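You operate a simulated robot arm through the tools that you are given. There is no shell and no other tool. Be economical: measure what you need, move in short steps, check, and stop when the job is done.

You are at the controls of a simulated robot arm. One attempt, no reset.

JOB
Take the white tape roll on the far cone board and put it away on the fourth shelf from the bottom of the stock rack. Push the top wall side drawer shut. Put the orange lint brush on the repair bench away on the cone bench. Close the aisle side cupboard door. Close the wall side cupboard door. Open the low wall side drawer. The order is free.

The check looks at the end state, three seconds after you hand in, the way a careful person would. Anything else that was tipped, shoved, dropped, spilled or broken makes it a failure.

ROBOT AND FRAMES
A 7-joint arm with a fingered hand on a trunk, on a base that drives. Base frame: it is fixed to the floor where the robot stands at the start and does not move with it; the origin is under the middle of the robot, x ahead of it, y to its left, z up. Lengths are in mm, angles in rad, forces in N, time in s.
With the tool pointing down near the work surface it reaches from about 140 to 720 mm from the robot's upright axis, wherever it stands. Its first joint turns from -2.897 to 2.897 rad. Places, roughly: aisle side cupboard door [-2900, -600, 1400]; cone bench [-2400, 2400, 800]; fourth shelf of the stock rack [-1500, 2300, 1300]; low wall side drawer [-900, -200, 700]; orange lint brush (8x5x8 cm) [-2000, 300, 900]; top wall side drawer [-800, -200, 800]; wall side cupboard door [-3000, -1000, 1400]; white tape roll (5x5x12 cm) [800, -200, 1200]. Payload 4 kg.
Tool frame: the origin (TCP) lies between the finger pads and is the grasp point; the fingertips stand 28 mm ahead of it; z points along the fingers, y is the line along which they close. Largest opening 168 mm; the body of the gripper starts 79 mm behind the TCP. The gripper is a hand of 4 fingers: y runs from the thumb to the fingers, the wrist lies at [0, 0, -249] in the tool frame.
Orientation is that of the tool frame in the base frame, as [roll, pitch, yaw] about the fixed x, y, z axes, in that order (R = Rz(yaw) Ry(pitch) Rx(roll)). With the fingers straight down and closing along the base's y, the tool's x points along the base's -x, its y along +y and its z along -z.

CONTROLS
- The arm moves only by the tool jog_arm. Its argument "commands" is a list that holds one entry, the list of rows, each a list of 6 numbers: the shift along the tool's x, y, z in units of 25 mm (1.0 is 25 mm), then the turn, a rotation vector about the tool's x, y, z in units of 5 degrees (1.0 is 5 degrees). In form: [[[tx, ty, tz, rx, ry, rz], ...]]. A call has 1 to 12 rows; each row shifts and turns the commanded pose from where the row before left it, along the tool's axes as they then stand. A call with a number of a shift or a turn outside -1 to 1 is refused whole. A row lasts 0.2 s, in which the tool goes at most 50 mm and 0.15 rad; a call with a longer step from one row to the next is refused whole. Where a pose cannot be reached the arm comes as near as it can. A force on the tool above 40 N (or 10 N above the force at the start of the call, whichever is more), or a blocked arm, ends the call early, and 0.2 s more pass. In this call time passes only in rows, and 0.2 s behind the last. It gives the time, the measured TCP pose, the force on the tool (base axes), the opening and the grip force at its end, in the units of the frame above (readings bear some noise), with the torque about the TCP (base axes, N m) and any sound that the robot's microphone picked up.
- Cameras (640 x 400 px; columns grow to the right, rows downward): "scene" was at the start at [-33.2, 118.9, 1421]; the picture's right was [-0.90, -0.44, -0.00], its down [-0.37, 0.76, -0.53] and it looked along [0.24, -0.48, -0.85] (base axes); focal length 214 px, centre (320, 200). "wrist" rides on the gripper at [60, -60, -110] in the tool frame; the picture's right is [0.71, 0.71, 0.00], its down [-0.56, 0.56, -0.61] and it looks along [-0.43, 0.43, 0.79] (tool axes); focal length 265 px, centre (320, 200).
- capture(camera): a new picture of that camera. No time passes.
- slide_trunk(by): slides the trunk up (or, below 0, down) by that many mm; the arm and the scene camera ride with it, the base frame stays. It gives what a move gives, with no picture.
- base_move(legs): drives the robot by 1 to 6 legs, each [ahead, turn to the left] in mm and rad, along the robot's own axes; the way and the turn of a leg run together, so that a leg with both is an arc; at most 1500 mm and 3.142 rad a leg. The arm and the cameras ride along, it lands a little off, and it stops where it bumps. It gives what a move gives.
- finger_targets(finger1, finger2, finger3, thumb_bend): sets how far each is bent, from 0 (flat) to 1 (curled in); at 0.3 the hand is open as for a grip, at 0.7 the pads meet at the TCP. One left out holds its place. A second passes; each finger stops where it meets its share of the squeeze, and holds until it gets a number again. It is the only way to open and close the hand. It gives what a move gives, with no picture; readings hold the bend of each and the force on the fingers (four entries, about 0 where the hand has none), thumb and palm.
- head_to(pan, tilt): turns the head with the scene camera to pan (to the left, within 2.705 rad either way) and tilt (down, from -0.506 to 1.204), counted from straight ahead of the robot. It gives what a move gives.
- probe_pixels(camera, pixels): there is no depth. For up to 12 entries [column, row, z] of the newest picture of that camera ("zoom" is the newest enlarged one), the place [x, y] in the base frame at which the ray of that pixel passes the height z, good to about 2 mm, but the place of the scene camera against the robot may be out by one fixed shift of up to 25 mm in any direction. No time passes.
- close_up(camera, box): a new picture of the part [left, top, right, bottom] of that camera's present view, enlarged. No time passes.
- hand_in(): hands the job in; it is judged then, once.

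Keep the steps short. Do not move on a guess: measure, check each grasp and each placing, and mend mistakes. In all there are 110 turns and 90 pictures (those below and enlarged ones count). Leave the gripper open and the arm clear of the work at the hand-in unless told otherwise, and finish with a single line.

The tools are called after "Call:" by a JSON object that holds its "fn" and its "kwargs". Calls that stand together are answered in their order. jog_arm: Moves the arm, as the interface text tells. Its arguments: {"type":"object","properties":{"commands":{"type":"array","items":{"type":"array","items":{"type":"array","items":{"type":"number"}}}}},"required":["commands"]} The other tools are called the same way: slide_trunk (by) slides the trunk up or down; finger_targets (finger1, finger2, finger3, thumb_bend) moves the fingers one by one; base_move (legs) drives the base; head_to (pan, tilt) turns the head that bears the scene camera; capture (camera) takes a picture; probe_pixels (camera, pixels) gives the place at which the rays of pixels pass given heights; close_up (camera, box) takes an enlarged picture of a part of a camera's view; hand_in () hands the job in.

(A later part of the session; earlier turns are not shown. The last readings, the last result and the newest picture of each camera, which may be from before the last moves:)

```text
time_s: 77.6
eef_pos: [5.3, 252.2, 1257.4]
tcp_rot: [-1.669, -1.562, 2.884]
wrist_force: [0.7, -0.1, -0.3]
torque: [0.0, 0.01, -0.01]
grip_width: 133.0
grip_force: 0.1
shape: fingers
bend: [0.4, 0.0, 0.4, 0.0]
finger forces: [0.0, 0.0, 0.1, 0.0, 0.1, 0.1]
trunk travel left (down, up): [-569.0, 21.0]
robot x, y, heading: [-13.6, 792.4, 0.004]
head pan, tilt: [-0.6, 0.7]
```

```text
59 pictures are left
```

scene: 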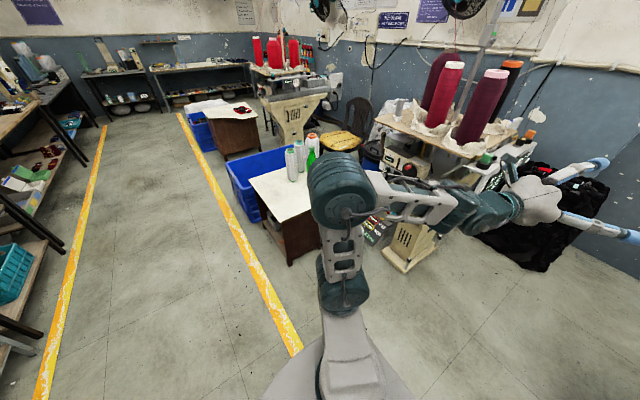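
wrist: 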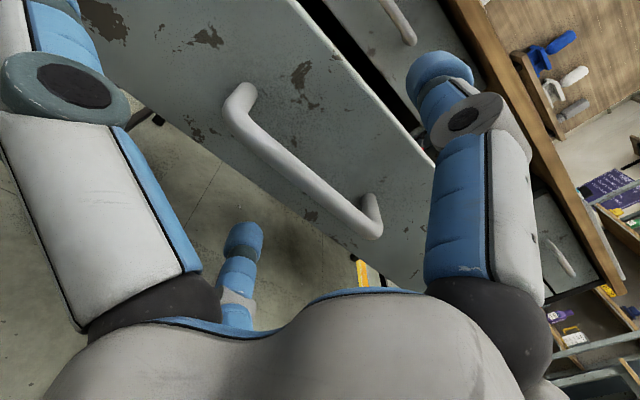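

I can see the roll at about (396,112). I zoom in to triangulate it with the first view.

Call:
{"fn": "close_up", "kwargs": {"camera": "scene", "box": [340, 60, 500, 160]}}

Call:
{"fn": "probe_pixels", "kwargs": {"camera": "zoom", "pixels": [[232, 206, 1080], [232, 206, 1130], [232, 206, 1180], [232, 206, 1040]]}}

```text
4.00 times, centred on (420, 110) of scene
```

zoom: 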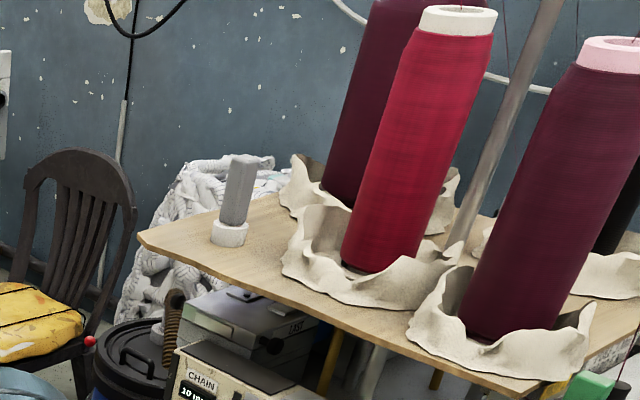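

```text
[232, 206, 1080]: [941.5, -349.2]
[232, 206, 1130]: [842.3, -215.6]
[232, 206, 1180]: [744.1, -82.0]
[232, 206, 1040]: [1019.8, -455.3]
```

Triangulated middle of the roll: about (792, -143, 1157), so the board top is near z≈1097. I probe the board edge, ruffles and floor obstacles before driving up.

Call:
{"fn": "probe_pixels", "kwargs": {"camera": "zoom", "pixels": [[138, 238, 1097], [350, 310, 1097], [540, 392, 1097], [283, 270, 1097], [410, 330, 1097], [230, 246, 1097], [300, 215, 1097]]}}

Call:
{"fn": "head_to", "kwargs": {"pan": -0.25, "tilt": 0.9}}

Call:
{"fn": "capture", "kwargs": {"camera": "scene"}}

```text
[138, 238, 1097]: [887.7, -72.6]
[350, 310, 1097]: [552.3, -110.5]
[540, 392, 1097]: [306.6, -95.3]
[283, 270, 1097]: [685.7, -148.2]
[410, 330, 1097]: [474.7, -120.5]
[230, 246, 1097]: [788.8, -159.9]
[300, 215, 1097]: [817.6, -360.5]
```

```text
time_s: 78.4
eef_pos: [4.3, 251.6, 1256.8]
tcp_rot: [-1.663, -1.564, 2.878]
wrist_force: [0.3, 0.2, 0.2]
torque: [0.03, 0.01, 0.01]
grip_width: 132.9
grip_force: 0.0
shape: fingers
bend: [0.4, 0.0, 0.4, 0.0]
finger forces: [0.1, 0.0, 0.1, 0.1, 0.0, 0.0]
trunk travel left (down, up): [-569.0, 21.0]
robot x, y, heading: [-12.4, 797.5, 0.008]
head pan, tilt: [-0.25, 0.901]
```

```text
57 pictures are left
```

scene: 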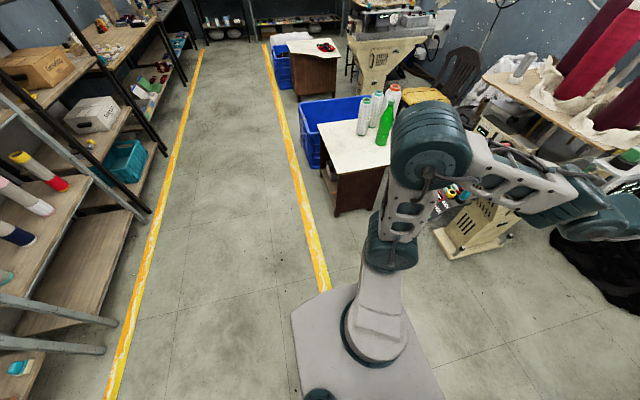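

The route is clear of the cabinet (corner ≈ (921,533)). I set all fingers to 0.42, then drive to about (450,560) with heading 0.52 rad, leaving the hand before the roll.

Call:
{"fn": "finger_targets", "kwargs": {"finger1": 0.42, "finger2": 0.42, "finger3": 0.42, "thumb_bend": 0.42}}

Call:
{"fn": "base_move", "kwargs": {"legs": [[0, -0.48], [519, 0], [0, 0.995]]}}

Call:
{"fn": "head_to", "kwargs": {"pan": -1.3, "tilt": 0.7}}

Call:
{"fn": "capture", "kwargs": {"camera": "scene"}}

Call:
{"fn": "capture", "kwargs": {"camera": "wrist"}}

```text
time_s: 79.4
eef_pos: [4.3, 253.4, 1257.8]
tcp_rot: [-1.664, -1.565, 2.879]
wrist_force: [0.0, -0.5, -0.8]
torque: [-0.03, 0.01, 0.01]
grip_width: 82.3
grip_force: 0.1
shape: fingers
bend: [0.42, 0.42, 0.42, 0.42]
finger forces: [0.0, 0.0, 0.1, 0.0, 0.1, 0.0]
trunk travel left (down, up): [-569.0, 21.0]
robot x, y, heading: [-11.3, 790.4, 0.01]
head pan, tilt: [-0.25, 0.901]
```

```text
time_s: 86.4
eef_pos: [734.7, 99.2, 1257.8]
tcp_rot: [-1.647, -1.564, -2.891]
wrist_force: [0.1, -0.9, 0.8]
torque: [-0.01, -0.02, 0.0]
grip_width: 82.1
grip_force: 0.0
shape: fingers
bend: [0.42, 0.42, 0.42, 0.42]
finger forces: [0.0, 0.0, 0.0, 0.0, 0.0, 0.1]
trunk travel left (down, up): [-569.0, 21.0]
robot x, y, heading: [447.0, 560.5, 0.532]
head pan, tilt: [-0.25, 0.901]
```

```text
time_s: 87.7
eef_pos: [733.4, 98.9, 1257.6]
tcp_rot: [-1.655, -1.563, -2.884]
wrist_force: [-0.9, 0.3, -0.6]
torque: [0.02, -0.01, 0.0]
grip_width: 82.3
grip_force: 0.0
shape: fingers
bend: [0.42, 0.42, 0.42, 0.42]
finger forces: [0.1, 0.1, 0.1, 0.1, 0.0, 0.1]
trunk travel left (down, up): [-569.0, 21.0]
robot x, y, heading: [449.3, 562.7, 0.531]
head pan, tilt: [-1.3, 0.7]
```

```text
56 pictures are left
```

scene: 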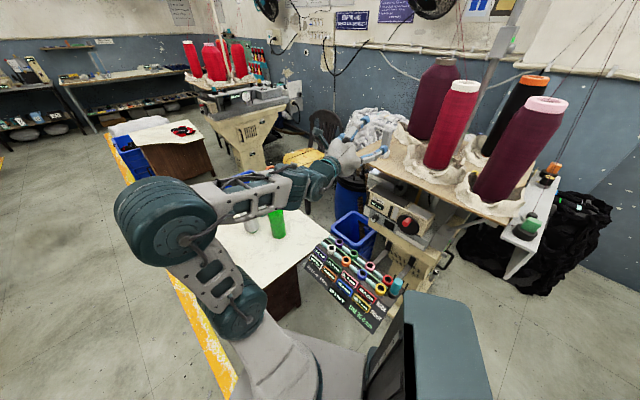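

```text
55 pictures are left
```

wrist: 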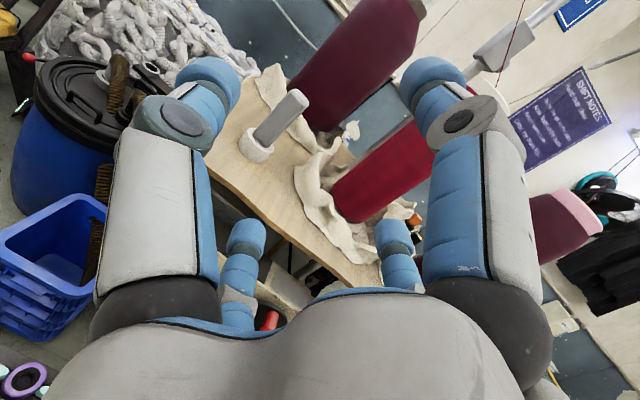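

The roll is in the wrist view at about (272,130). I roll the hand 45° so the fingers straddle it as an X and the camera sits upright.

Call:
{"fn": "jog_arm", "kwargs": {"commands": [[[0, 0, 0, 0, 0, 1], [0, 0, 0, 0, 0, 1], [0, 0, 0, 0, 0, 1], [0, 0, 0, 0, 0, 1], [0, 0, 0, 0, 0, 1], [0, 0, 0, 0, 0, 1], [0, 0, 0, 0, 0, 1], [0, 0, 0, 0, 0, 1], [0, 0, 0, 0, 0, 1]]]}}

Call:
{"fn": "capture", "kwargs": {"camera": "wrist"}}

```text
time_s: 89.7
eef_pos: [733.6, 98.6, 1258.5]
tcp_rot: [-1.573, -0.777, -2.969]
wrist_force: [-0.2, -0.4, 0.6]
torque: [0.02, -0.01, -0.01]
grip_width: 82.1
grip_force: 0.1
shape: fingers
bend: [0.42, 0.42, 0.42, 0.42]
finger forces: [0.0, 0.1, 0.1, 0.0, 0.1, 0.0]
trunk travel left (down, up): [-569.0, 21.0]
robot x, y, heading: [448.6, 555.1, 0.537]
head pan, tilt: [-1.3, 0.7]
```

```text
54 pictures are left
```

wrist: 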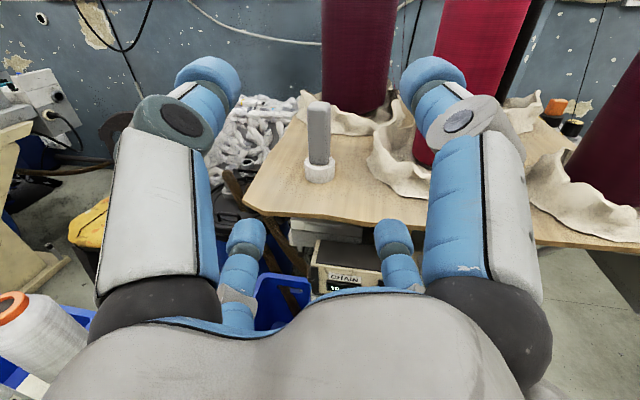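

Upright view, roll centred in column 319. I probe its base and top with the wrist camera to get its distance.

Call:
{"fn": "probe_pixels", "kwargs": {"camera": "wrist", "pixels": [[320, 176, 1080], [320, 176, 1090], [320, 176, 1100], [320, 176, 1110], [319, 105, 1200], [319, 105, 1210], [319, 105, 1220], [319, 105, 1190]]}}

```text
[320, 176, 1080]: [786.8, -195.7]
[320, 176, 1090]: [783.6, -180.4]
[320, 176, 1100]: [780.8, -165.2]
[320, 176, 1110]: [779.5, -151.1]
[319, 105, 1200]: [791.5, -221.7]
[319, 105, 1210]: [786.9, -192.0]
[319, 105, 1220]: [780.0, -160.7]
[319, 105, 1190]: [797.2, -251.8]
```

Consistent: base z≈1097, top z≈1217, axis (782,-170), 273 mm straight ahead of the tool. I lower by 80 mm and advance 175 mm.

Call:
{"fn": "slide_trunk", "kwargs": {"by": -80}}

Call:
{"fn": "jog_arm", "kwargs": {"commands": [[[0, 0, 1, 0, 0, 0], [0, 0, 1, 0, 0, 0], [0, 0, 1, 0, 0, 0], [0, 0, 1, 0, 0, 0], [0, 0, 1, 0, 0, 0], [0, 0, 1, 0, 0, 0], [0, 0, 1, 0, 0, 0]]]}}

Call:
{"fn": "capture", "kwargs": {"camera": "wrist"}}

```text
time_s: 90.8
eef_pos: [733.8, 98.6, 1179.3]
tcp_rot: [-1.57, -0.778, -2.97]
wrist_force: [0.7, -0.7, -0.6]
torque: [0.01, -0.01, 0.02]
grip_width: 82.0
grip_force: 0.2
shape: fingers
bend: [0.42, 0.42, 0.42, 0.42]
finger forces: [0.0, 0.1, 0.0, 0.0, 0.1, 0.0]
trunk travel left (down, up): [-489.0, 101.0]
robot x, y, heading: [446.0, 562.2, 0.532]
head pan, tilt: [-1.3, 0.7]
```

```text
time_s: 92.4
eef_pos: [763.9, -72.8, 1177.6]
tcp_rot: [-1.574, -0.778, -2.97]
wrist_force: [0.0, -0.3, -0.2]
torque: [-0.04, -0.01, -0.02]
grip_width: 82.1
grip_force: 0.0
shape: fingers
bend: [0.42, 0.42, 0.42, 0.42]
finger forces: [0.1, 0.1, 0.1, 0.0, 0.0, 0.1]
trunk travel left (down, up): [-489.0, 101.0]
robot x, y, heading: [447.2, 558.4, 0.533]
head pan, tilt: [-1.3, 0.7]
```

```text
53 pictures are left
```

wrist: 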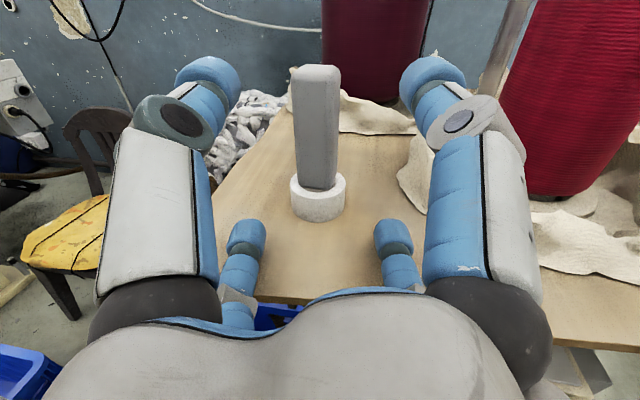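

Still centred. I advance the last 98 mm and look.

Call:
{"fn": "jog_arm", "kwargs": {"commands": [[[0, 0, 0.98, 0, 0, 0], [0, 0, 0.98, 0, 0, 0], [0, 0, 0.98, 0, 0, 0], [0, 0, 0.98, 0, 0, 0]]]}}

Call:
{"fn": "capture", "kwargs": {"camera": "wrist"}}

```text
time_s: 93.4
eef_pos: [780.3, -170.7, 1176.3]
tcp_rot: [-1.573, -0.778, -2.967]
wrist_force: [0.4, -0.2, -0.5]
torque: [0.01, 0.0, 0.03]
grip_width: 82.1
grip_force: 0.0
shape: fingers
bend: [0.42, 0.42, 0.42, 0.42]
finger forces: [0.0, 0.1, 0.0, 0.0, 0.0, 0.0]
trunk travel left (down, up): [-489.0, 101.0]
robot x, y, heading: [446.9, 561.8, 0.533]
head pan, tilt: [-1.3, 0.7]
```

```text
52 pictures are left
```

wrist: 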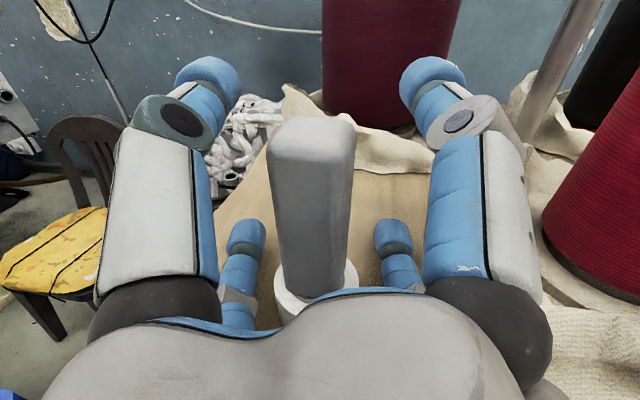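

The roll stands between the fingers. I close all four.

Call:
{"fn": "finger_targets", "kwargs": {"finger1": 0.8, "finger2": 0.8, "finger3": 0.8, "thumb_bend": 0.8}}

Call:
{"fn": "capture", "kwargs": {"camera": "wrist"}}

```text
time_s: 94.4
eef_pos: [780.8, -170.5, 1176.6]
tcp_rot: [-1.571, -0.778, -2.968]
wrist_force: [0.6, -1.0, 1.3]
torque: [-0.01, 0.03, -0.01]
grip_width: 0.0
grip_force: 4.4
shape: fingers
bend: [0.73, 0.73, 0.72, 0.73]
finger forces: [1.6, 2.0, 1.4, 0.0, 3.7, 0.1]
trunk travel left (down, up): [-489.0, 101.0]
robot x, y, heading: [445.3, 561.1, 0.537]
head pan, tilt: [-1.3, 0.7]
```

```text
51 pictures are left
```

wrist: 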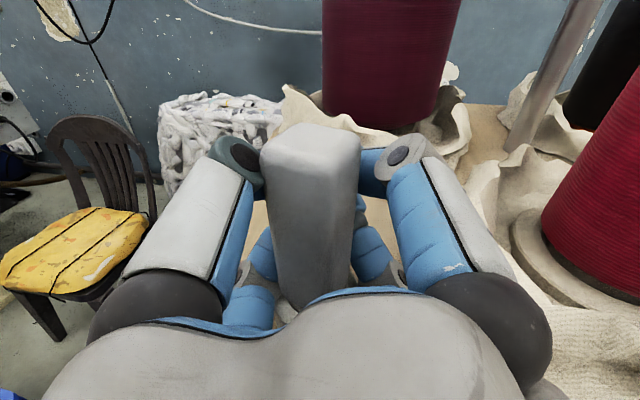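

The fingers closed further than expected; the roll seems to have slid towards the palm. I look at it from the scene camera.

Call:
{"fn": "close_up", "kwargs": {"camera": "scene", "box": [280, 90, 440, 190]}}

```text
4.00 times, centred on (360, 140) of scene
```

zoom: 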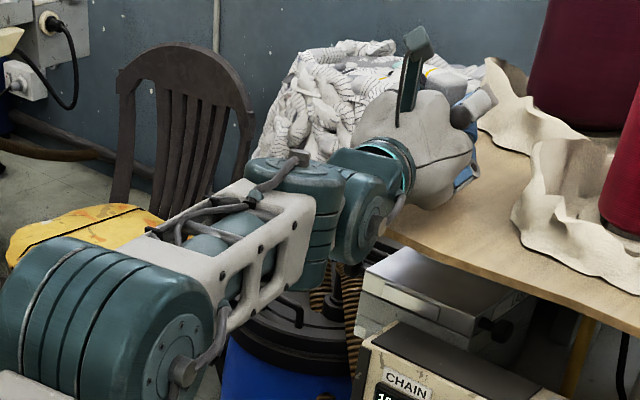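

The fingertips slipped past the prism's edges, so the X grip isn't firm. I open again and will re-grip with thumb and finger 2 on the flat sides; first I check that the roll stands.

Call:
{"fn": "finger_targets", "kwargs": {"finger1": 0.4, "finger2": 0.4, "finger3": 0.4, "thumb_bend": 0.4}}

Call:
{"fn": "capture", "kwargs": {"camera": "wrist"}}

```text
time_s: 95.4
eef_pos: [780.0, -169.5, 1177.9]
tcp_rot: [-1.572, -0.777, -2.967]
wrist_force: [-0.7, -0.5, 0.1]
torque: [-0.03, -0.01, 0.0]
grip_width: 87.3
grip_force: 0.0
shape: fingers
bend: [0.4, 0.4, 0.4, 0.4]
finger forces: [0.0, 0.1, 0.1, 0.0, 0.0, 0.1]
trunk travel left (down, up): [-489.0, 101.0]
robot x, y, heading: [448.7, 559.2, 0.534]
head pan, tilt: [-1.3, 0.7]
```

```text
49 pictures are left
```

wrist: 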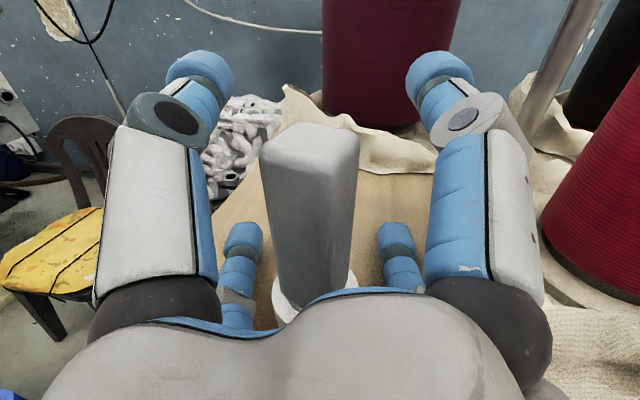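

It stands upright, shifted about 20 mm towards me. I back off 110 mm, roll the hand back 45°, and try fingers 1 and 3 fully curled.

Call:
{"fn": "jog_arm", "kwargs": {"commands": [[[0, 0, -0.9, 0, 0, 0], [0, 0, -0.9, 0, 0, 0], [0, 0, -0.9, 0, 0, 0], [0, 0, -0.9, 0, 0, 0], [0, 0, -0.9, 0, 0, 0]]]}}

Call:
{"fn": "capture", "kwargs": {"camera": "wrist"}}

Call:
{"fn": "probe_pixels", "kwargs": {"camera": "wrist", "pixels": [[315, 200, 1097], [315, 190, 1097], [315, 210, 1097], [315, 220, 1097], [315, 70, 1217], [315, 80, 1217], [315, 90, 1217]]}}

Call:
{"fn": "finger_targets", "kwargs": {"finger1": 1.0, "finger2": 0.4, "finger3": 1.0, "thumb_bend": 0.4}}

Call:
{"fn": "jog_arm", "kwargs": {"commands": [[[0, 0, 0, 0, 0, -1], [0, 0, 0, 0, 0, -1], [0, 0, 0, 0, 0, -1], [0, 0, 0, 0, 0, -1], [0, 0, 0, 0, 0, -1], [0, 0, 0, 0, 0, -1], [0, 0, 0, 0, 0, -1], [0, 0, 0, 0, 0, -1], [0, 0, 0, 0, 0, -1]]]}}

Call:
{"fn": "capture", "kwargs": {"camera": "wrist"}}

```text
time_s: 96.6
eef_pos: [761.9, -58.1, 1178.0]
tcp_rot: [-1.57, -0.778, -2.969]
wrist_force: [0.7, -0.2, 0.4]
torque: [0.02, -0.02, 0.01]
grip_width: 87.5
grip_force: 0.1
shape: fingers
bend: [0.4, 0.4, 0.4, 0.4]
finger forces: [0.0, 0.1, 0.0, 0.1, 0.0, 0.0]
trunk travel left (down, up): [-489.0, 101.0]
robot x, y, heading: [445.0, 561.4, 0.536]
head pan, tilt: [-1.3, 0.7]
```

```text
48 pictures are left
```

wrist: 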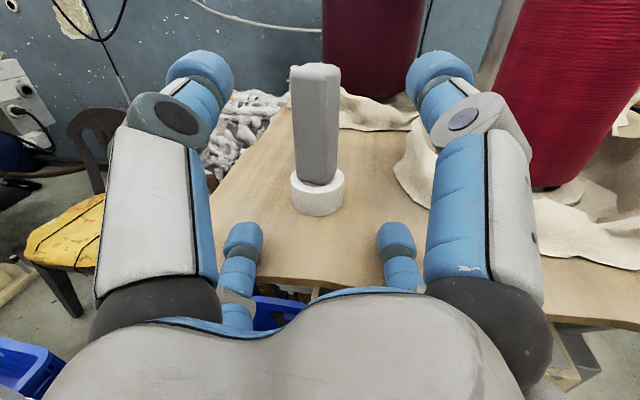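

```text
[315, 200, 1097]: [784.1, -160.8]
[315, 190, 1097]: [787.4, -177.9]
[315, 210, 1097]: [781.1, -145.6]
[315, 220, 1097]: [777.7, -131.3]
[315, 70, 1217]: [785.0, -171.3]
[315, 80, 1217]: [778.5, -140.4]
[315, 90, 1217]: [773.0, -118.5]
```

```text
time_s: 97.6
eef_pos: [762.2, -59.4, 1177.3]
tcp_rot: [-1.572, -0.779, -2.97]
wrist_force: [-0.6, 0.0, 0.5]
torque: [0.01, -0.04, 0.01]
grip_width: 58.3
grip_force: 0.1
shape: fingers
bend: [0.74, 0.4, 0.74, 0.4]
finger forces: [0.1, 0.0, 0.0, 0.1, 0.1, 0.0]
trunk travel left (down, up): [-489.0, 101.0]
robot x, y, heading: [446.8, 560.5, 0.529]
head pan, tilt: [-1.3, 0.7]
```

```text
time_s: 99.6
eef_pos: [761.0, -60.7, 1177.2]
tcp_rot: [-1.728, -1.565, -2.813]
wrist_force: [0.3, -0.1, 0.0]
torque: [0.04, -0.04, -0.01]
grip_width: 58.3
grip_force: 0.1
shape: fingers
bend: [0.74, 0.4, 0.74, 0.4]
finger forces: [0.0, 0.1, 0.1, 0.0, 0.1, 0.0]
trunk travel left (down, up): [-489.0, 101.0]
robot x, y, heading: [444.4, 559.7, 0.529]
head pan, tilt: [-1.3, 0.7]
```

```text
47 pictures are left
```

wrist: 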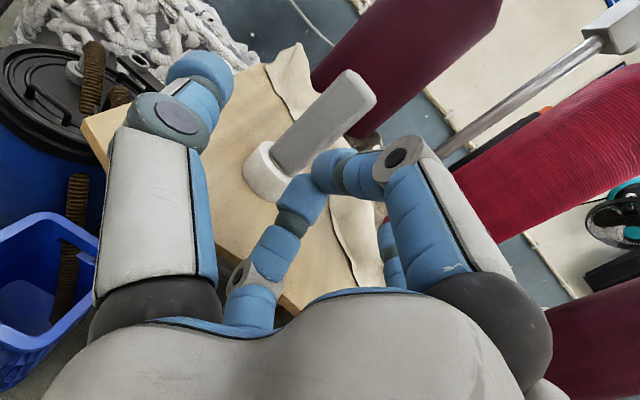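

Fingers 1 and 3 block each other. I open finger 1 (upper) and then curl finger 3 (lower) alone.

Call:
{"fn": "finger_targets", "kwargs": {"finger1": 0.3, "finger3": 0.5}}

Call:
{"fn": "finger_targets", "kwargs": {"finger3": 1.0}}

Call:
{"fn": "capture", "kwargs": {"camera": "wrist"}}

```text
time_s: 100.6
eef_pos: [761.1, -58.2, 1178.3]
tcp_rot: [-1.684, -1.564, -2.857]
wrist_force: [-0.3, 0.0, -0.2]
torque: [0.04, 0.02, 0.0]
grip_width: 103.0
grip_force: 0.1
shape: fingers
bend: [0.3, 0.4, 0.5, 0.4]
finger forces: [0.1, 0.1, 0.0, 0.0, 0.0, 0.1]
trunk travel left (down, up): [-489.0, 101.0]
robot x, y, heading: [445.6, 560.1, 0.535]
head pan, tilt: [-1.3, 0.7]
```

```text
time_s: 101.6
eef_pos: [762.1, -59.2, 1177.3]
tcp_rot: [-1.678, -1.564, -2.861]
wrist_force: [0.0, 0.4, -0.9]
torque: [0.02, -0.04, -0.02]
grip_width: 102.8
grip_force: 0.0
shape: fingers
bend: [0.3, 0.4, 1.0, 0.4]
finger forces: [0.0, 0.0, 0.0, 0.1, 0.1, 0.1]
trunk travel left (down, up): [-489.0, 101.0]
robot x, y, heading: [447.8, 560.5, 0.53]
head pan, tilt: [-1.3, 0.7]
```

```text
46 pictures are left
```

wrist: 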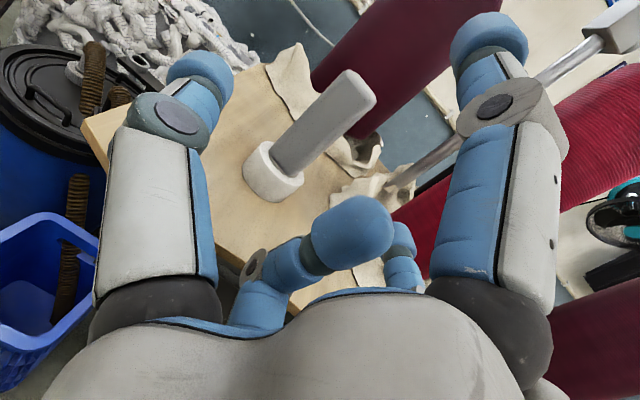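

Finger 3 is now tucked to the palm. The roll stands at about (783,-158), 102 mm ahead and 4 mm to tool -y. I advance.

Call:
{"fn": "jog_arm", "kwargs": {"commands": [[[0, -0.18, 0.95, 0, 0, 0], [0, 0, 0.95, 0, 0, 0], [0, 0, 0.95, 0, 0, 0], [0, 0, 0.95, 0, 0, 0]]]}}

Call:
{"fn": "capture", "kwargs": {"camera": "wrist"}}

```text
time_s: 102.6
eef_pos: [783.1, -152.9, 1178.4]
tcp_rot: [-1.734, -1.563, -2.809]
wrist_force: [-0.1, -1.0, 0.5]
torque: [0.01, 0.0, -0.01]
grip_width: 103.1
grip_force: 0.1
shape: fingers
bend: [0.3, 0.4, 1.0, 0.4]
finger forces: [0.0, 0.0, 0.1, 0.0, 0.0, 0.0]
trunk travel left (down, up): [-489.0, 101.0]
robot x, y, heading: [448.2, 561.3, 0.531]
head pan, tilt: [-1.3, 0.7]
```

```text
45 pictures are left
```

wrist: 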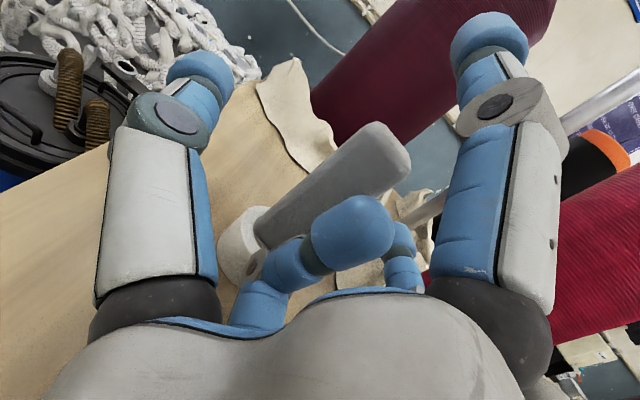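

Aligned, no contact forces. I close thumb and finger 2 onto the flat sides.

Call:
{"fn": "finger_targets", "kwargs": {"finger2": 0.8, "thumb_bend": 0.8}}

Call:
{"fn": "capture", "kwargs": {"camera": "wrist"}}

```text
time_s: 103.6
eef_pos: [783.1, -151.3, 1180.2]
tcp_rot: [-1.174, -1.564, 2.916]
wrist_force: [1.6, -1.7, 8.7]
torque: [0.11, -0.04, 0.0]
grip_width: 78.5
grip_force: 16.1
shape: fingers
bend: [0.3, 0.77, 1.0, 0.73]
finger forces: [0.0, 12.6, 6.1, 0.1, 13.9, 0.1]
trunk travel left (down, up): [-489.0, 101.0]
robot x, y, heading: [449.5, 561.1, 0.535]
head pan, tilt: [-1.3, 0.7]
```

```text
44 pictures are left
```

wrist: 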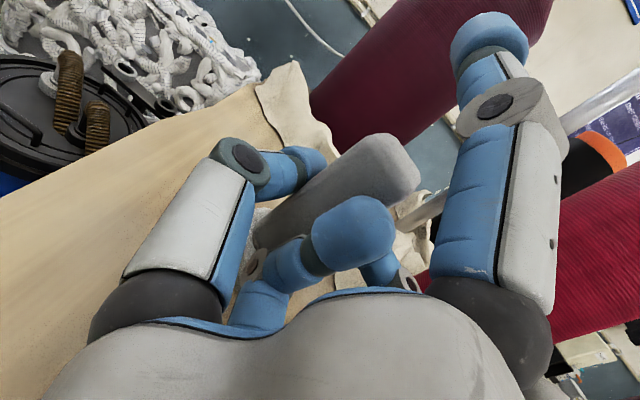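

Firm hold now (thumb 14 N, finger 2 13 N, finger 3 6 N). I lift by the trunk 60 mm and check.

Call:
{"fn": "slide_trunk", "kwargs": {"by": 60}}

Call:
{"fn": "capture", "kwargs": {"camera": "wrist"}}

Call:
{"fn": "close_up", "kwargs": {"camera": "scene", "box": [280, 70, 440, 170]}}

```text
time_s: 104.6
eef_pos: [782.6, -152.4, 1238.4]
tcp_rot: [-1.786, -1.564, -2.751]
wrist_force: [-0.3, -0.1, -0.9]
torque: [-0.03, 0.01, 0.01]
grip_width: 78.3
grip_force: 14.0
shape: fingers
bend: [0.3, 0.77, 1.0, 0.74]
finger forces: [0.0, 12.2, 3.1, 0.0, 13.1, 0.0]
trunk travel left (down, up): [-549.0, 41.0]
robot x, y, heading: [447.4, 560.8, 0.538]
head pan, tilt: [-1.3, 0.7]
```

```text
43 pictures are left
```

wrist: 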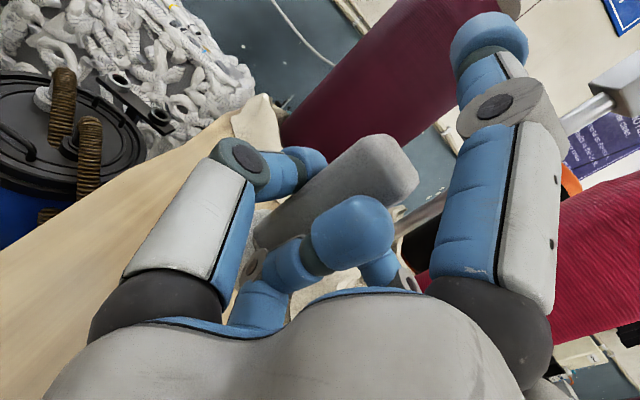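

```text
4.00 times, centred on (360, 120) of scene
```

zoom: 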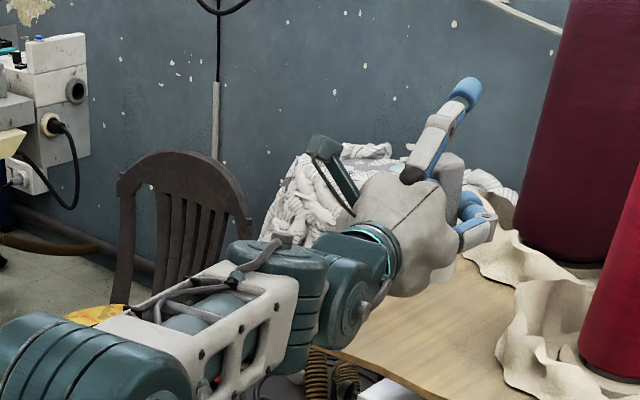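

The roll came up with the hand. I retract 250 mm from the board.

Call:
{"fn": "jog_arm", "kwargs": {"commands": [[[0, 0, -1, 0, 0, 0], [0, 0, -1, 0, 0, 0], [0, 0, -1, 0, 0, 0], [0, 0, -1, 0, 0, 0], [0, 0, -1, 0, 0, 0], [0, 0, -1, 0, 0, 0], [0, 0, -1, 0, 0, 0], [0, 0, -1, 0, 0, 0], [0, 0, -1, 0, 0, 0], [0, 0, -1, 0, 0, 0]]]}}

Call:
{"fn": "capture", "kwargs": {"camera": "scene"}}

```text
time_s: 106.8
eef_pos: [739.4, 94.9, 1240.2]
tcp_rot: [-1.65, -1.564, -2.891]
wrist_force: [-0.2, -0.4, -1.5]
torque: [0.0, -0.01, -0.01]
grip_width: 78.5
grip_force: 13.8
shape: fingers
bend: [0.3, 0.78, 1.0, 0.74]
finger forces: [0.0, 12.7, 2.8, 0.0, 12.9, 0.0]
trunk travel left (down, up): [-549.0, 41.0]
robot x, y, heading: [449.6, 556.1, 0.534]
head pan, tilt: [-1.3, 0.7]
```

```text
41 pictures are left
```

scene: 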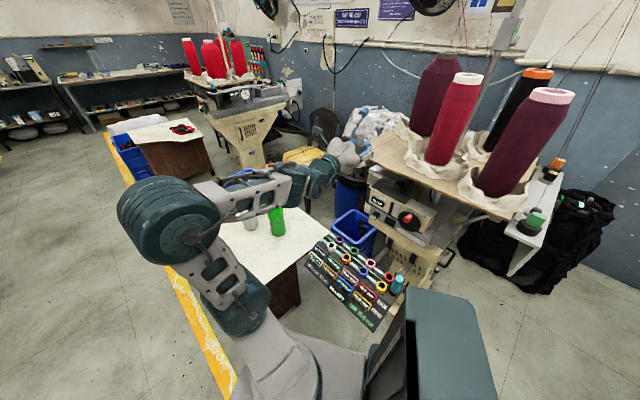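

Holding steady. I turn left (hand swings over the low cabinet at z≥1150) and drive along the aisle towards the stock rack.

Call:
{"fn": "base_move", "kwargs": {"legs": [[0, 2.246], [1000, 0], [800, 0]]}}

Call:
{"fn": "head_to", "kwargs": {"pan": -1.2, "tilt": 0.3}}

Call:
{"fn": "capture", "kwargs": {"camera": "scene"}}

```text
time_s: 119.2
eef_pos: [-551.2, 1512.9, 1238.0]
tcp_rot: [-1.77, -1.564, -0.469]
wrist_force: [-0.1, 0.2, -0.8]
torque: [0.02, 0.04, 0.05]
grip_width: 78.5
grip_force: 12.4
shape: fingers
bend: [0.3, 0.78, 1.0, 0.75]
finger forces: [0.0, 9.9, 6.2, 0.0, 8.9, 0.0]
trunk travel left (down, up): [-549.0, 41.0]
robot x, y, heading: [-700.0, 988.5, 3.051]
head pan, tilt: [-1.3, 0.7]
stopped in leg 3: the robot was blocked; the commanded pose is now the measured one
```

```text
time_s: 120.1
eef_pos: [-554.0, 1512.2, 1239.3]
tcp_rot: [-1.611, -1.564, -0.624]
wrist_force: [0.0, 1.2, -1.1]
torque: [0.03, 0.02, 0.0]
grip_width: 78.5
grip_force: 12.6
shape: fingers
bend: [0.3, 0.78, 1.0, 0.75]
finger forces: [0.0, 9.8, 6.2, 0.0, 8.9, 0.0]
trunk travel left (down, up): [-549.0, 41.0]
robot x, y, heading: [-701.3, 991.0, 3.045]
head pan, tilt: [-1.201, 0.3]
```

```text
40 pictures are left
```

scene: 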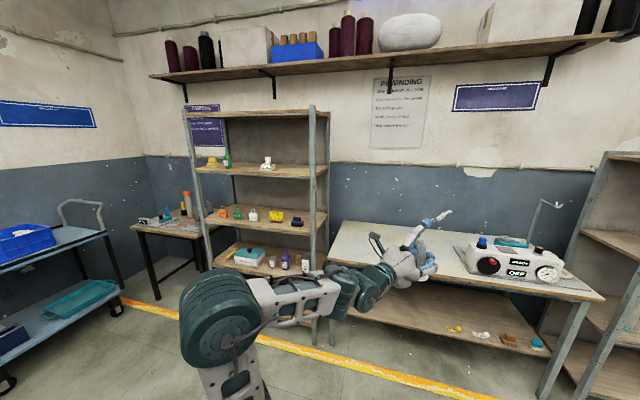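

The robot was blocked, perhaps by the desk's aisle corner. I look to the left front to see what it touched.

Call:
{"fn": "head_to", "kwargs": {"pan": 0.6, "tilt": 0.9}}

Call:
{"fn": "capture", "kwargs": {"camera": "scene"}}

```text
time_s: 121.9
eef_pos: [-554.3, 1514.0, 1239.2]
tcp_rot: [-1.605, -1.563, -0.628]
wrist_force: [0.0, 0.4, -0.7]
torque: [-0.01, 0.01, -0.02]
grip_width: 78.7
grip_force: 12.3
shape: fingers
bend: [0.3, 0.78, 1.0, 0.75]
finger forces: [0.0, 9.8, 6.2, 0.0, 8.9, 0.0]
trunk travel left (down, up): [-549.0, 41.0]
robot x, y, heading: [-699.8, 987.8, 3.044]
head pan, tilt: [0.6, 0.901]
```

```text
39 pictures are left
```

scene: 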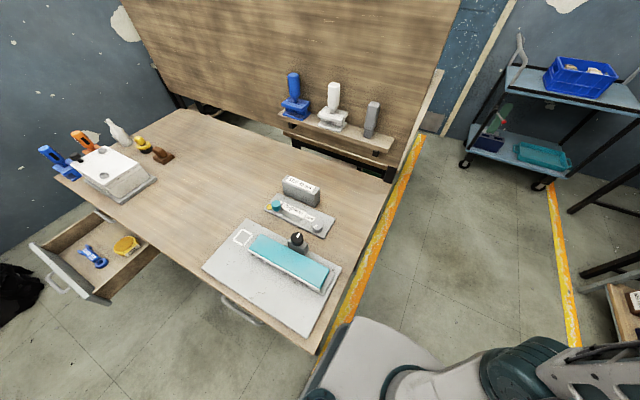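

Robot's corner touched the desk's end; nothing on the desk moved. I back off, swing out and pass further into the aisle.

Call:
{"fn": "base_move", "kwargs": {"legs": [[-250, 0], [0, -0.6], [500, 0], [0, 0.7], [350, 0]]}}

Call:
{"fn": "head_to", "kwargs": {"pan": -1.6, "tilt": 0.3}}

Call:
{"fn": "capture", "kwargs": {"camera": "scene"}}

```text
time_s: 131.7
eef_pos: [-1098.5, 1819.2, 1237.8]
tcp_rot: [-1.591, -1.562, -0.544]
wrist_force: [0.0, 0.2, -1.2]
torque: [0.02, 0.03, 0.03]
grip_width: 78.5
grip_force: 11.6
shape: fingers
bend: [0.3, 0.78, 1.0, 0.75]
finger forces: [0.0, 9.5, 5.0, 0.1, 8.8, 0.0]
trunk travel left (down, up): [-549.0, 41.0]
robot x, y, heading: [-1191.3, 1286.1, -3.135]
head pan, tilt: [0.6, 0.901]
```

```text
time_s: 133.7
eef_pos: [-1098.7, 1820.1, 1237.7]
tcp_rot: [-1.617, -1.562, -0.517]
wrist_force: [0.1, 0.3, -1.5]
torque: [-0.02, 0.04, 0.01]
grip_width: 78.7
grip_force: 11.7
shape: fingers
bend: [0.3, 0.78, 1.0, 0.75]
finger forces: [0.0, 9.5, 5.1, 0.0, 8.8, 0.0]
trunk travel left (down, up): [-549.0, 41.0]
robot x, y, heading: [-1193.5, 1285.3, -3.139]
head pan, tilt: [-1.6, 0.3]
```

```text
38 pictures are left
```

scene: 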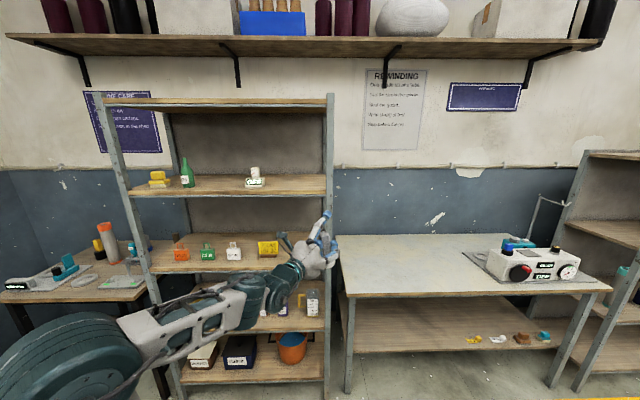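

At the rack: the fourth shelf is the one with the yellow block, green bottle and white cap (row ~188); the free spot is right of the white cap. I probe its edge and raise the hand.

Call:
{"fn": "probe_pixels", "kwargs": {"camera": "scene", "pixels": [[326, 194, 1280], [326, 194, 1310], [326, 194, 1340], [138, 197, 1310], [255, 187, 1310], [296, 190, 1310], [330, 268, 950], [330, 100, 1650]]}}

Call:
{"fn": "slide_trunk", "kwargs": {"by": 41}}

Call:
{"fn": "jog_arm", "kwargs": {"commands": [[[1, 0, 0, 0, 0, 0], [1, 0, 0, 0, 0, 0], [1, 0, 0, 0, 0, 0], [1, 0, 0, 0, 0, 0], [1, 0, 0, 0, 0, 0], [0.6, 0, 0, 0, 0, 0]]]}}

Call:
{"fn": "capture", "kwargs": {"camera": "wrist"}}

Call:
{"fn": "capture", "kwargs": {"camera": "scene"}}

```text
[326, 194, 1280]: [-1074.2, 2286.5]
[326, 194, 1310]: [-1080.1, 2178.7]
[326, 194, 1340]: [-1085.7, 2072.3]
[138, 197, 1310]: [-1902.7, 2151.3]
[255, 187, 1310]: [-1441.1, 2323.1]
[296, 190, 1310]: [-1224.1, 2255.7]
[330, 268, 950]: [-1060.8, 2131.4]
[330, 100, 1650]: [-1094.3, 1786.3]
```

```text
time_s: 134.6
eef_pos: [-1098.7, 1818.8, 1280.0]
tcp_rot: [-1.638, -1.565, -0.496]
wrist_force: [0.5, -0.2, -1.0]
torque: [0.02, 0.02, 0.0]
grip_width: 78.4
grip_force: 11.5
shape: fingers
bend: [0.3, 0.78, 1.0, 0.75]
finger forces: [0.1, 9.5, 5.0, 0.0, 8.8, 0.0]
trunk travel left (down, up): [-590.0, 0.0]
robot x, y, heading: [-1190.1, 1284.1, -3.136]
head pan, tilt: [-1.6, 0.3]
```

```text
time_s: 136.0
eef_pos: [-1098.0, 1818.7, 1419.4]
tcp_rot: [-1.63, -1.564, -0.503]
wrist_force: [-0.2, -1.0, -0.2]
torque: [0.0, 0.03, 0.03]
grip_width: 78.6
grip_force: 11.9
shape: fingers
bend: [0.3, 0.78, 1.0, 0.76]
finger forces: [0.0, 9.5, 5.2, 0.0, 8.7, 0.0]
trunk travel left (down, up): [-590.0, 0.0]
robot x, y, heading: [-1186.9, 1286.2, -3.145]
head pan, tilt: [-1.6, 0.3]
```

```text
37 pictures are left
```

wrist: 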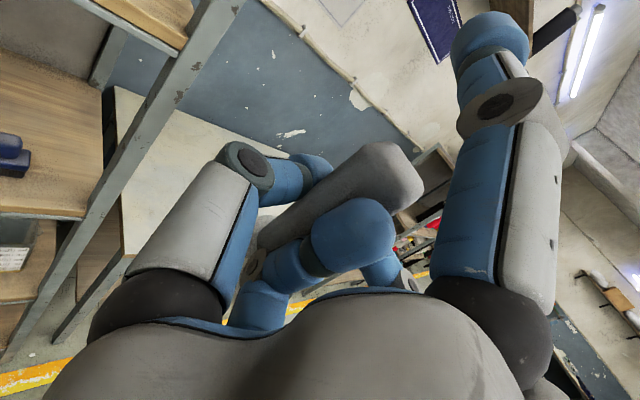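

```text
36 pictures are left
```

scene: 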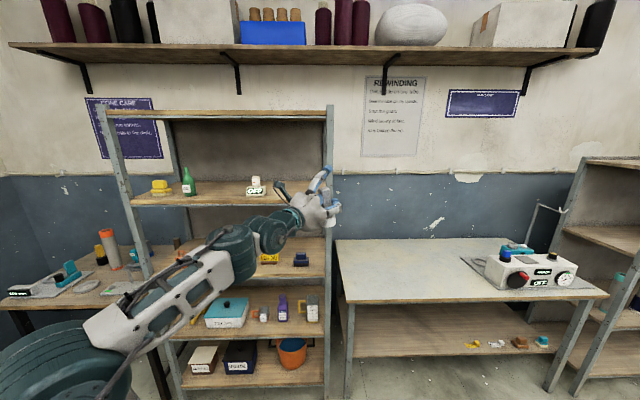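

The free span on the shelf runs from the cap (x≈-1441) to the post (x≈-1080). I turn the base 0.35 rad left so the hand points straight at it.

Call:
{"fn": "base_move", "kwargs": {"legs": [[0, 0.35]]}}

Call:
{"fn": "capture", "kwargs": {"camera": "wrist"}}

Call:
{"fn": "head_to", "kwargs": {"pan": -2.0, "tilt": 0.3}}

Call:
{"fn": "close_up", "kwargs": {"camera": "scene", "box": [160, 80, 480, 280]}}

```text
time_s: 137.4
eef_pos: [-1284.5, 1818.6, 1420.8]
tcp_rot: [-1.548, -1.563, -0.238]
wrist_force: [-0.5, -0.4, -1.0]
torque: [0.0, 0.01, -0.01]
grip_width: 78.5
grip_force: 11.6
shape: fingers
bend: [0.3, 0.78, 1.0, 0.76]
finger forces: [0.0, 9.5, 5.0, 0.1, 8.8, 0.0]
trunk travel left (down, up): [-590.0, 0.0]
robot x, y, heading: [-1187.2, 1284.4, -2.791]
head pan, tilt: [-1.6, 0.3]
```

```text
35 pictures are left
```

wrist: 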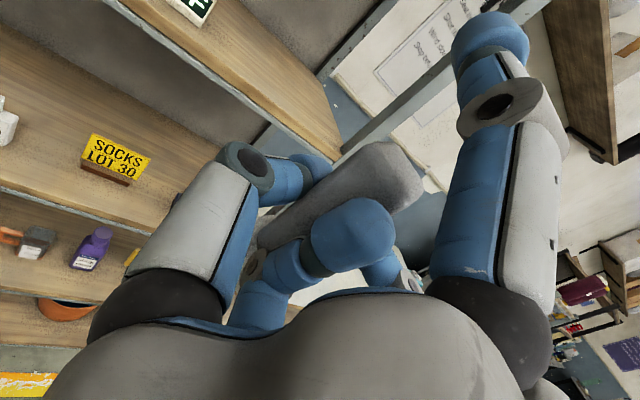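

```text
time_s: 138.3
eef_pos: [-1283.7, 1819.5, 1419.6]
tcp_rot: [-1.59, -1.563, -0.194]
wrist_force: [0.3, -0.1, -0.4]
torque: [0.01, 0.04, -0.03]
grip_width: 78.2
grip_force: 11.5
shape: fingers
bend: [0.3, 0.78, 1.0, 0.76]
finger forces: [0.0, 9.4, 5.0, 0.1, 8.8, 0.0]
trunk travel left (down, up): [-590.0, 0.0]
robot x, y, heading: [-1192.4, 1285.0, -2.789]
head pan, tilt: [-2.0, 0.3]
```

```text
2.00 times, centred on (320, 180) of scene
```

zoom: 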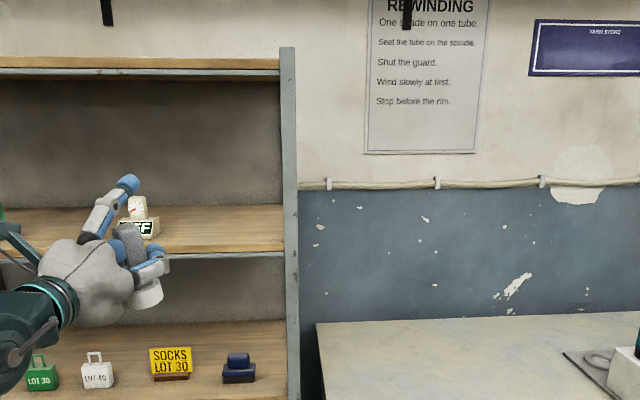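

I check the scene camera's offset: probe the grip point on the picture (known TCP) and the shelf edge at several heights.

Call:
{"fn": "probe_pixels", "kwargs": {"camera": "zoom", "pixels": [[135, 255, 1420], [148, 305, 1337], [130, 225, 1460], [285, 252, 1280], [285, 252, 1300], [285, 252, 1320], [140, 236, 1300]]}}

Call:
{"fn": "probe_pixels", "kwargs": {"camera": "wrist", "pixels": [[270, 112, 1280], [270, 112, 1300], [270, 112, 1320], [345, 165, 1280], [345, 165, 1320]]}}

```text
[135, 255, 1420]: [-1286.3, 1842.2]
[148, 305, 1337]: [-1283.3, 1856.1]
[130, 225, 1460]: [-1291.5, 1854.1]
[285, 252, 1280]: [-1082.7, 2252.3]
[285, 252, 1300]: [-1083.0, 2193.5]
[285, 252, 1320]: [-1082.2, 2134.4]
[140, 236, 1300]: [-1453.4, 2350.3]
```

```text
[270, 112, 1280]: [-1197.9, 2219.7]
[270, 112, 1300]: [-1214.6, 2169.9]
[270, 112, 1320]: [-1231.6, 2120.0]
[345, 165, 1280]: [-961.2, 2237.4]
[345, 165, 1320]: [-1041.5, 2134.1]
```

The shelf front is near y≈2150, z≈1300, too far to reach from here. I bring the base 200 mm closer: turn right, ahead, turn back; and raise the hand 20 mm.

Call:
{"fn": "base_move", "kwargs": {"legs": [[0, -1.92], [205, 0], [0, 1.92]]}}

Call:
{"fn": "jog_arm", "kwargs": {"commands": [[[0.8, 0, 0, 0, 0, 0]]]}}

Call:
{"fn": "capture", "kwargs": {"camera": "wrist"}}

Call:
{"fn": "probe_pixels", "kwargs": {"camera": "wrist", "pixels": [[270, 180, 1280], [270, 180, 1300], [270, 180, 1320]]}}

```text
time_s: 149.2
eef_pos: [-1270.9, 2026.9, 1419.0]
tcp_rot: [-1.575, -1.565, -0.231]
wrist_force: [-0.2, -0.2, -1.4]
torque: [-0.01, -0.02, -0.02]
grip_width: 78.3
grip_force: 10.9
shape: fingers
bend: [0.3, 0.78, 1.0, 0.76]
finger forces: [0.1, 9.6, 2.9, 0.0, 8.8, 0.0]
trunk travel left (down, up): [-590.0, 0.0]
robot x, y, heading: [-1191.4, 1487.9, -2.808]
head pan, tilt: [-2.0, 0.3]
```

```text
time_s: 149.6
eef_pos: [-1271.7, 2027.6, 1440.4]
tcp_rot: [-1.643, -1.564, -0.163]
wrist_force: [0.5, 0.1, -0.2]
torque: [0.03, 0.04, 0.02]
grip_width: 78.7
grip_force: 11.3
shape: fingers
bend: [0.3, 0.78, 1.0, 0.76]
finger forces: [0.0, 9.7, 3.0, 0.0, 8.8, 0.0]
trunk travel left (down, up): [-590.0, 0.0]
robot x, y, heading: [-1191.3, 1491.2, -2.812]
head pan, tilt: [-2.0, 0.3]
```

```text
33 pictures are left
```

wrist: 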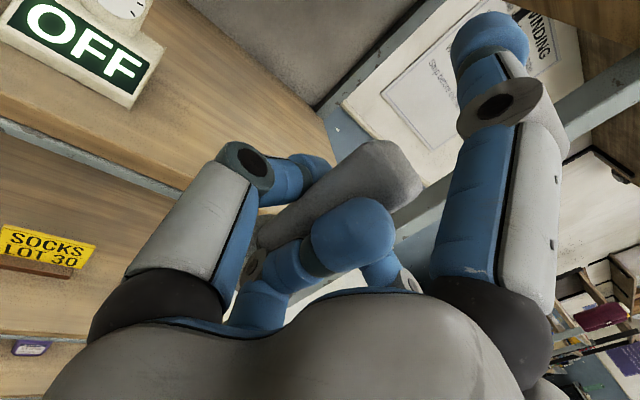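

```text
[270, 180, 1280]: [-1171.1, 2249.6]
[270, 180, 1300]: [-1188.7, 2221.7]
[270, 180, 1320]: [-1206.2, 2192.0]
```

Call:
{"fn": "probe_pixels", "kwargs": {"camera": "wrist", "pixels": [[60, 138, 1280], [60, 138, 1300], [60, 138, 1320], [170, 183, 1280], [170, 183, 1300], [170, 183, 1320], [133, 107, 1300], [165, 45, 1300]]}}

```text
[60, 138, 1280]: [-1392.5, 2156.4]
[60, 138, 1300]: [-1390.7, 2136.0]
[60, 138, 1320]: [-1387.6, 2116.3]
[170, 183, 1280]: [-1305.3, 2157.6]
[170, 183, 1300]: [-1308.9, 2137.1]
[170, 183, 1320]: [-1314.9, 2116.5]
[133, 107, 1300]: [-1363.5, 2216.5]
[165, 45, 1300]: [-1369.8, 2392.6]
```

Combining views: shelf top z≈1320, front edge y≈2115, OFF block's right side x≈-1365, post x≈-1083. I shift 35 mm to +x and move in 160 mm with the roll's foot about 35 mm above the shelf.

Call:
{"fn": "jog_arm", "kwargs": {"commands": [[[0, 0.7, 0, 0, 0, 0], [0, 0.7, 0, 0, 0, 0], [0, 0, 1, 0, 0, 0], [0, 0, 1, 0, 0, 0], [0, 0, 1, 0, 0, 0], [0, 0, 1, 0, 0, 0], [0, 0, 1, 0, 0, 0], [0, 0, 1, 0, 0, 0], [0, 0, 0.4, 0, 0, 0]]]}}

Call:
{"fn": "close_up", "kwargs": {"camera": "scene", "box": [160, 80, 480, 280]}}

Call:
{"fn": "capture", "kwargs": {"camera": "wrist"}}

```text
time_s: 151.6
eef_pos: [-1198.0, 2176.4, 1440.1]
tcp_rot: [-1.58, -1.562, -0.225]
wrist_force: [0.6, -0.2, -1.1]
torque: [0.01, -0.01, 0.0]
grip_width: 78.4
grip_force: 11.6
shape: fingers
bend: [0.3, 0.78, 1.0, 0.76]
finger forces: [0.0, 9.8, 4.6, 0.1, 8.5, 0.1]
trunk travel left (down, up): [-590.0, 0.0]
robot x, y, heading: [-1191.0, 1488.6, -2.808]
head pan, tilt: [-2.0, 0.3]
```

```text
2.00 times, centred on (320, 180) of scene
```

zoom: 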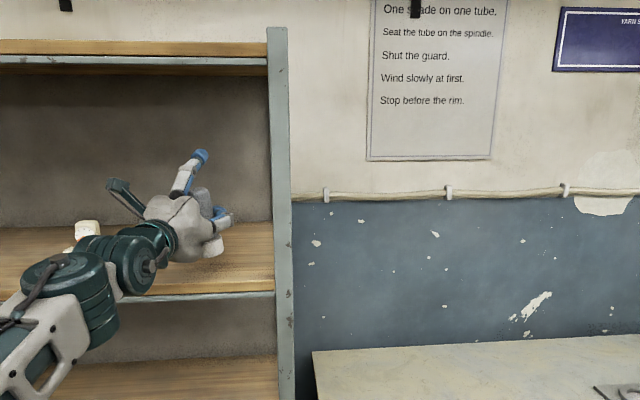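

```text
31 pictures are left
```

wrist: 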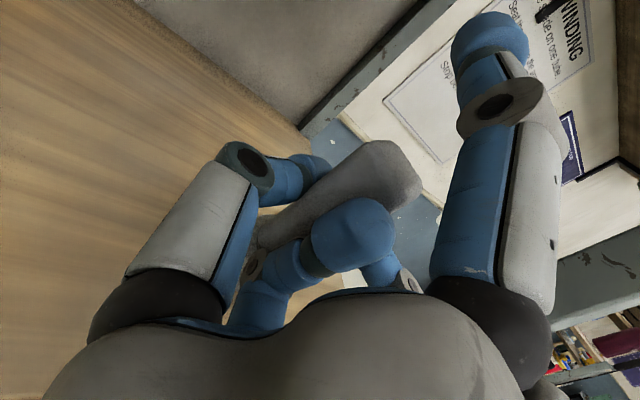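

The tool points a bit to +x, so the roll is at x≈-1197, 110 mm from the post; I shift back 25 mm and then lower in small steps until it touches.

Call:
{"fn": "jog_arm", "kwargs": {"commands": [[[0, -1, 0, 0, 0, 0], [-0.6, 0, 0.3, 0, 0, 0], [-0.25, 0, 0, 0, 0, 0], [-0.2, 0, 0, 0, 0, 0], [-0.2, 0, 0, 0, 0, 0], [-0.15, 0, 0, 0, 0, 0]]]}}

Call:
{"fn": "close_up", "kwargs": {"camera": "scene", "box": [190, 130, 350, 230]}}

```text
time_s: 153.0
eef_pos: [-1221.6, 2185.8, 1409.6]
tcp_rot: [-0.668, -1.559, -1.138]
wrist_force: [3.1, 1.9, 15.9]
torque: [-0.17, -0.09, 0.05]
grip_width: 78.3
grip_force: 13.4
shape: fingers
bend: [0.3, 0.78, 1.0, 0.76]
finger forces: [0.0, 12.2, 5.5, 0.0, 9.3, 0.1]
trunk travel left (down, up): [-590.0, 0.0]
robot x, y, heading: [-1190.6, 1490.8, -2.813]
head pan, tilt: [-2.0, 0.3]
```

```text
4.00 times, centred on (270, 180) of scene
```

zoom: 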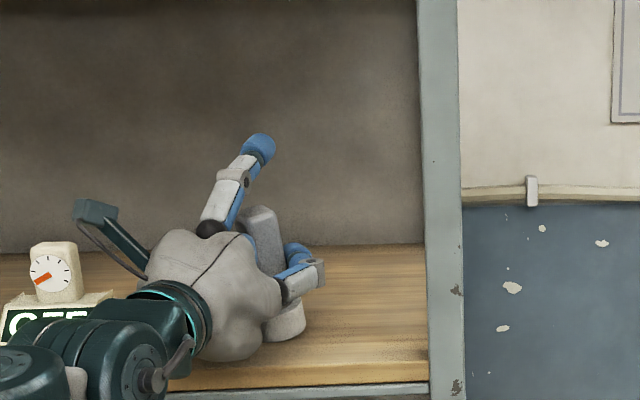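

The roll's foot is on the shelf (16 N upward). I ease up 3 mm and open thumb and finger 2.

Call:
{"fn": "jog_arm", "kwargs": {"commands": [[[0.12, 0, 0, 0, 0, 0]]]}}

Call:
{"fn": "finger_targets", "kwargs": {"finger2": 0.4, "thumb_bend": 0.4}}

Call:
{"fn": "close_up", "kwargs": {"camera": "scene", "box": [190, 130, 350, 230]}}

Call:
{"fn": "capture", "kwargs": {"camera": "wrist"}}

```text
time_s: 153.4
eef_pos: [-1222.0, 2187.2, 1409.2]
tcp_rot: [-1.248, -1.565, -0.554]
wrist_force: [1.9, 2.6, 14.7]
torque: [-0.17, -0.16, 0.05]
grip_width: 78.4
grip_force: 13.5
shape: fingers
bend: [0.3, 0.78, 1.0, 0.76]
finger forces: [0.0, 12.1, 6.1, 0.0, 8.8, 0.1]
trunk travel left (down, up): [-590.0, 0.0]
robot x, y, heading: [-1188.0, 1493.3, -2.811]
head pan, tilt: [-2.0, 0.3]
```

```text
time_s: 154.4
eef_pos: [-1223.3, 2188.1, 1407.3]
tcp_rot: [-1.679, -1.562, -0.128]
wrist_force: [-0.1, 0.0, -0.1]
torque: [0.02, -0.02, 0.0]
grip_width: 103.3
grip_force: 0.1
shape: fingers
bend: [0.3, 0.4, 1.0, 0.4]
finger forces: [0.0, 0.0, 0.0, 0.0, 0.0, 0.0]
trunk travel left (down, up): [-590.0, 0.0]
robot x, y, heading: [-1190.5, 1493.2, -2.814]
head pan, tilt: [-2.0, 0.3]
```

```text
4.00 times, centred on (270, 180) of scene
```

zoom: 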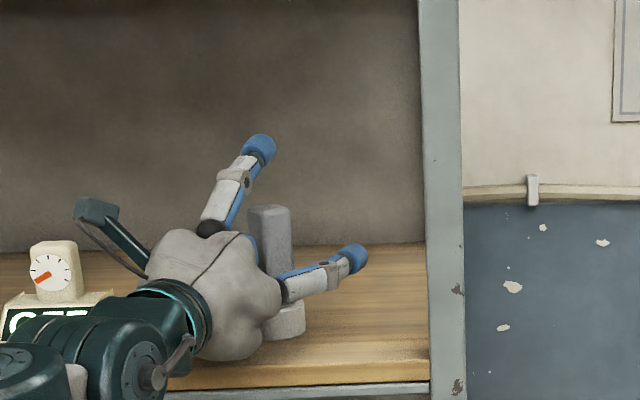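

```text
28 pictures are left
```

wrist: 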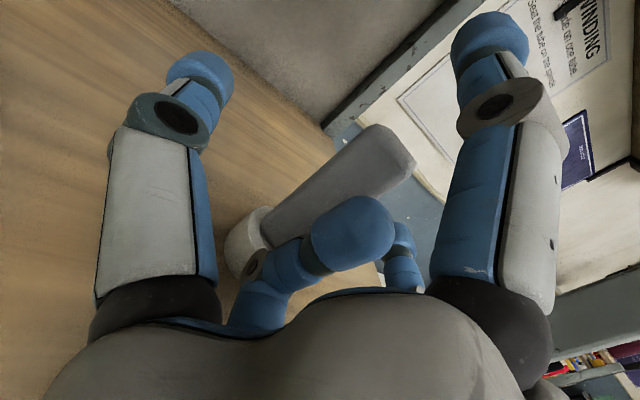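

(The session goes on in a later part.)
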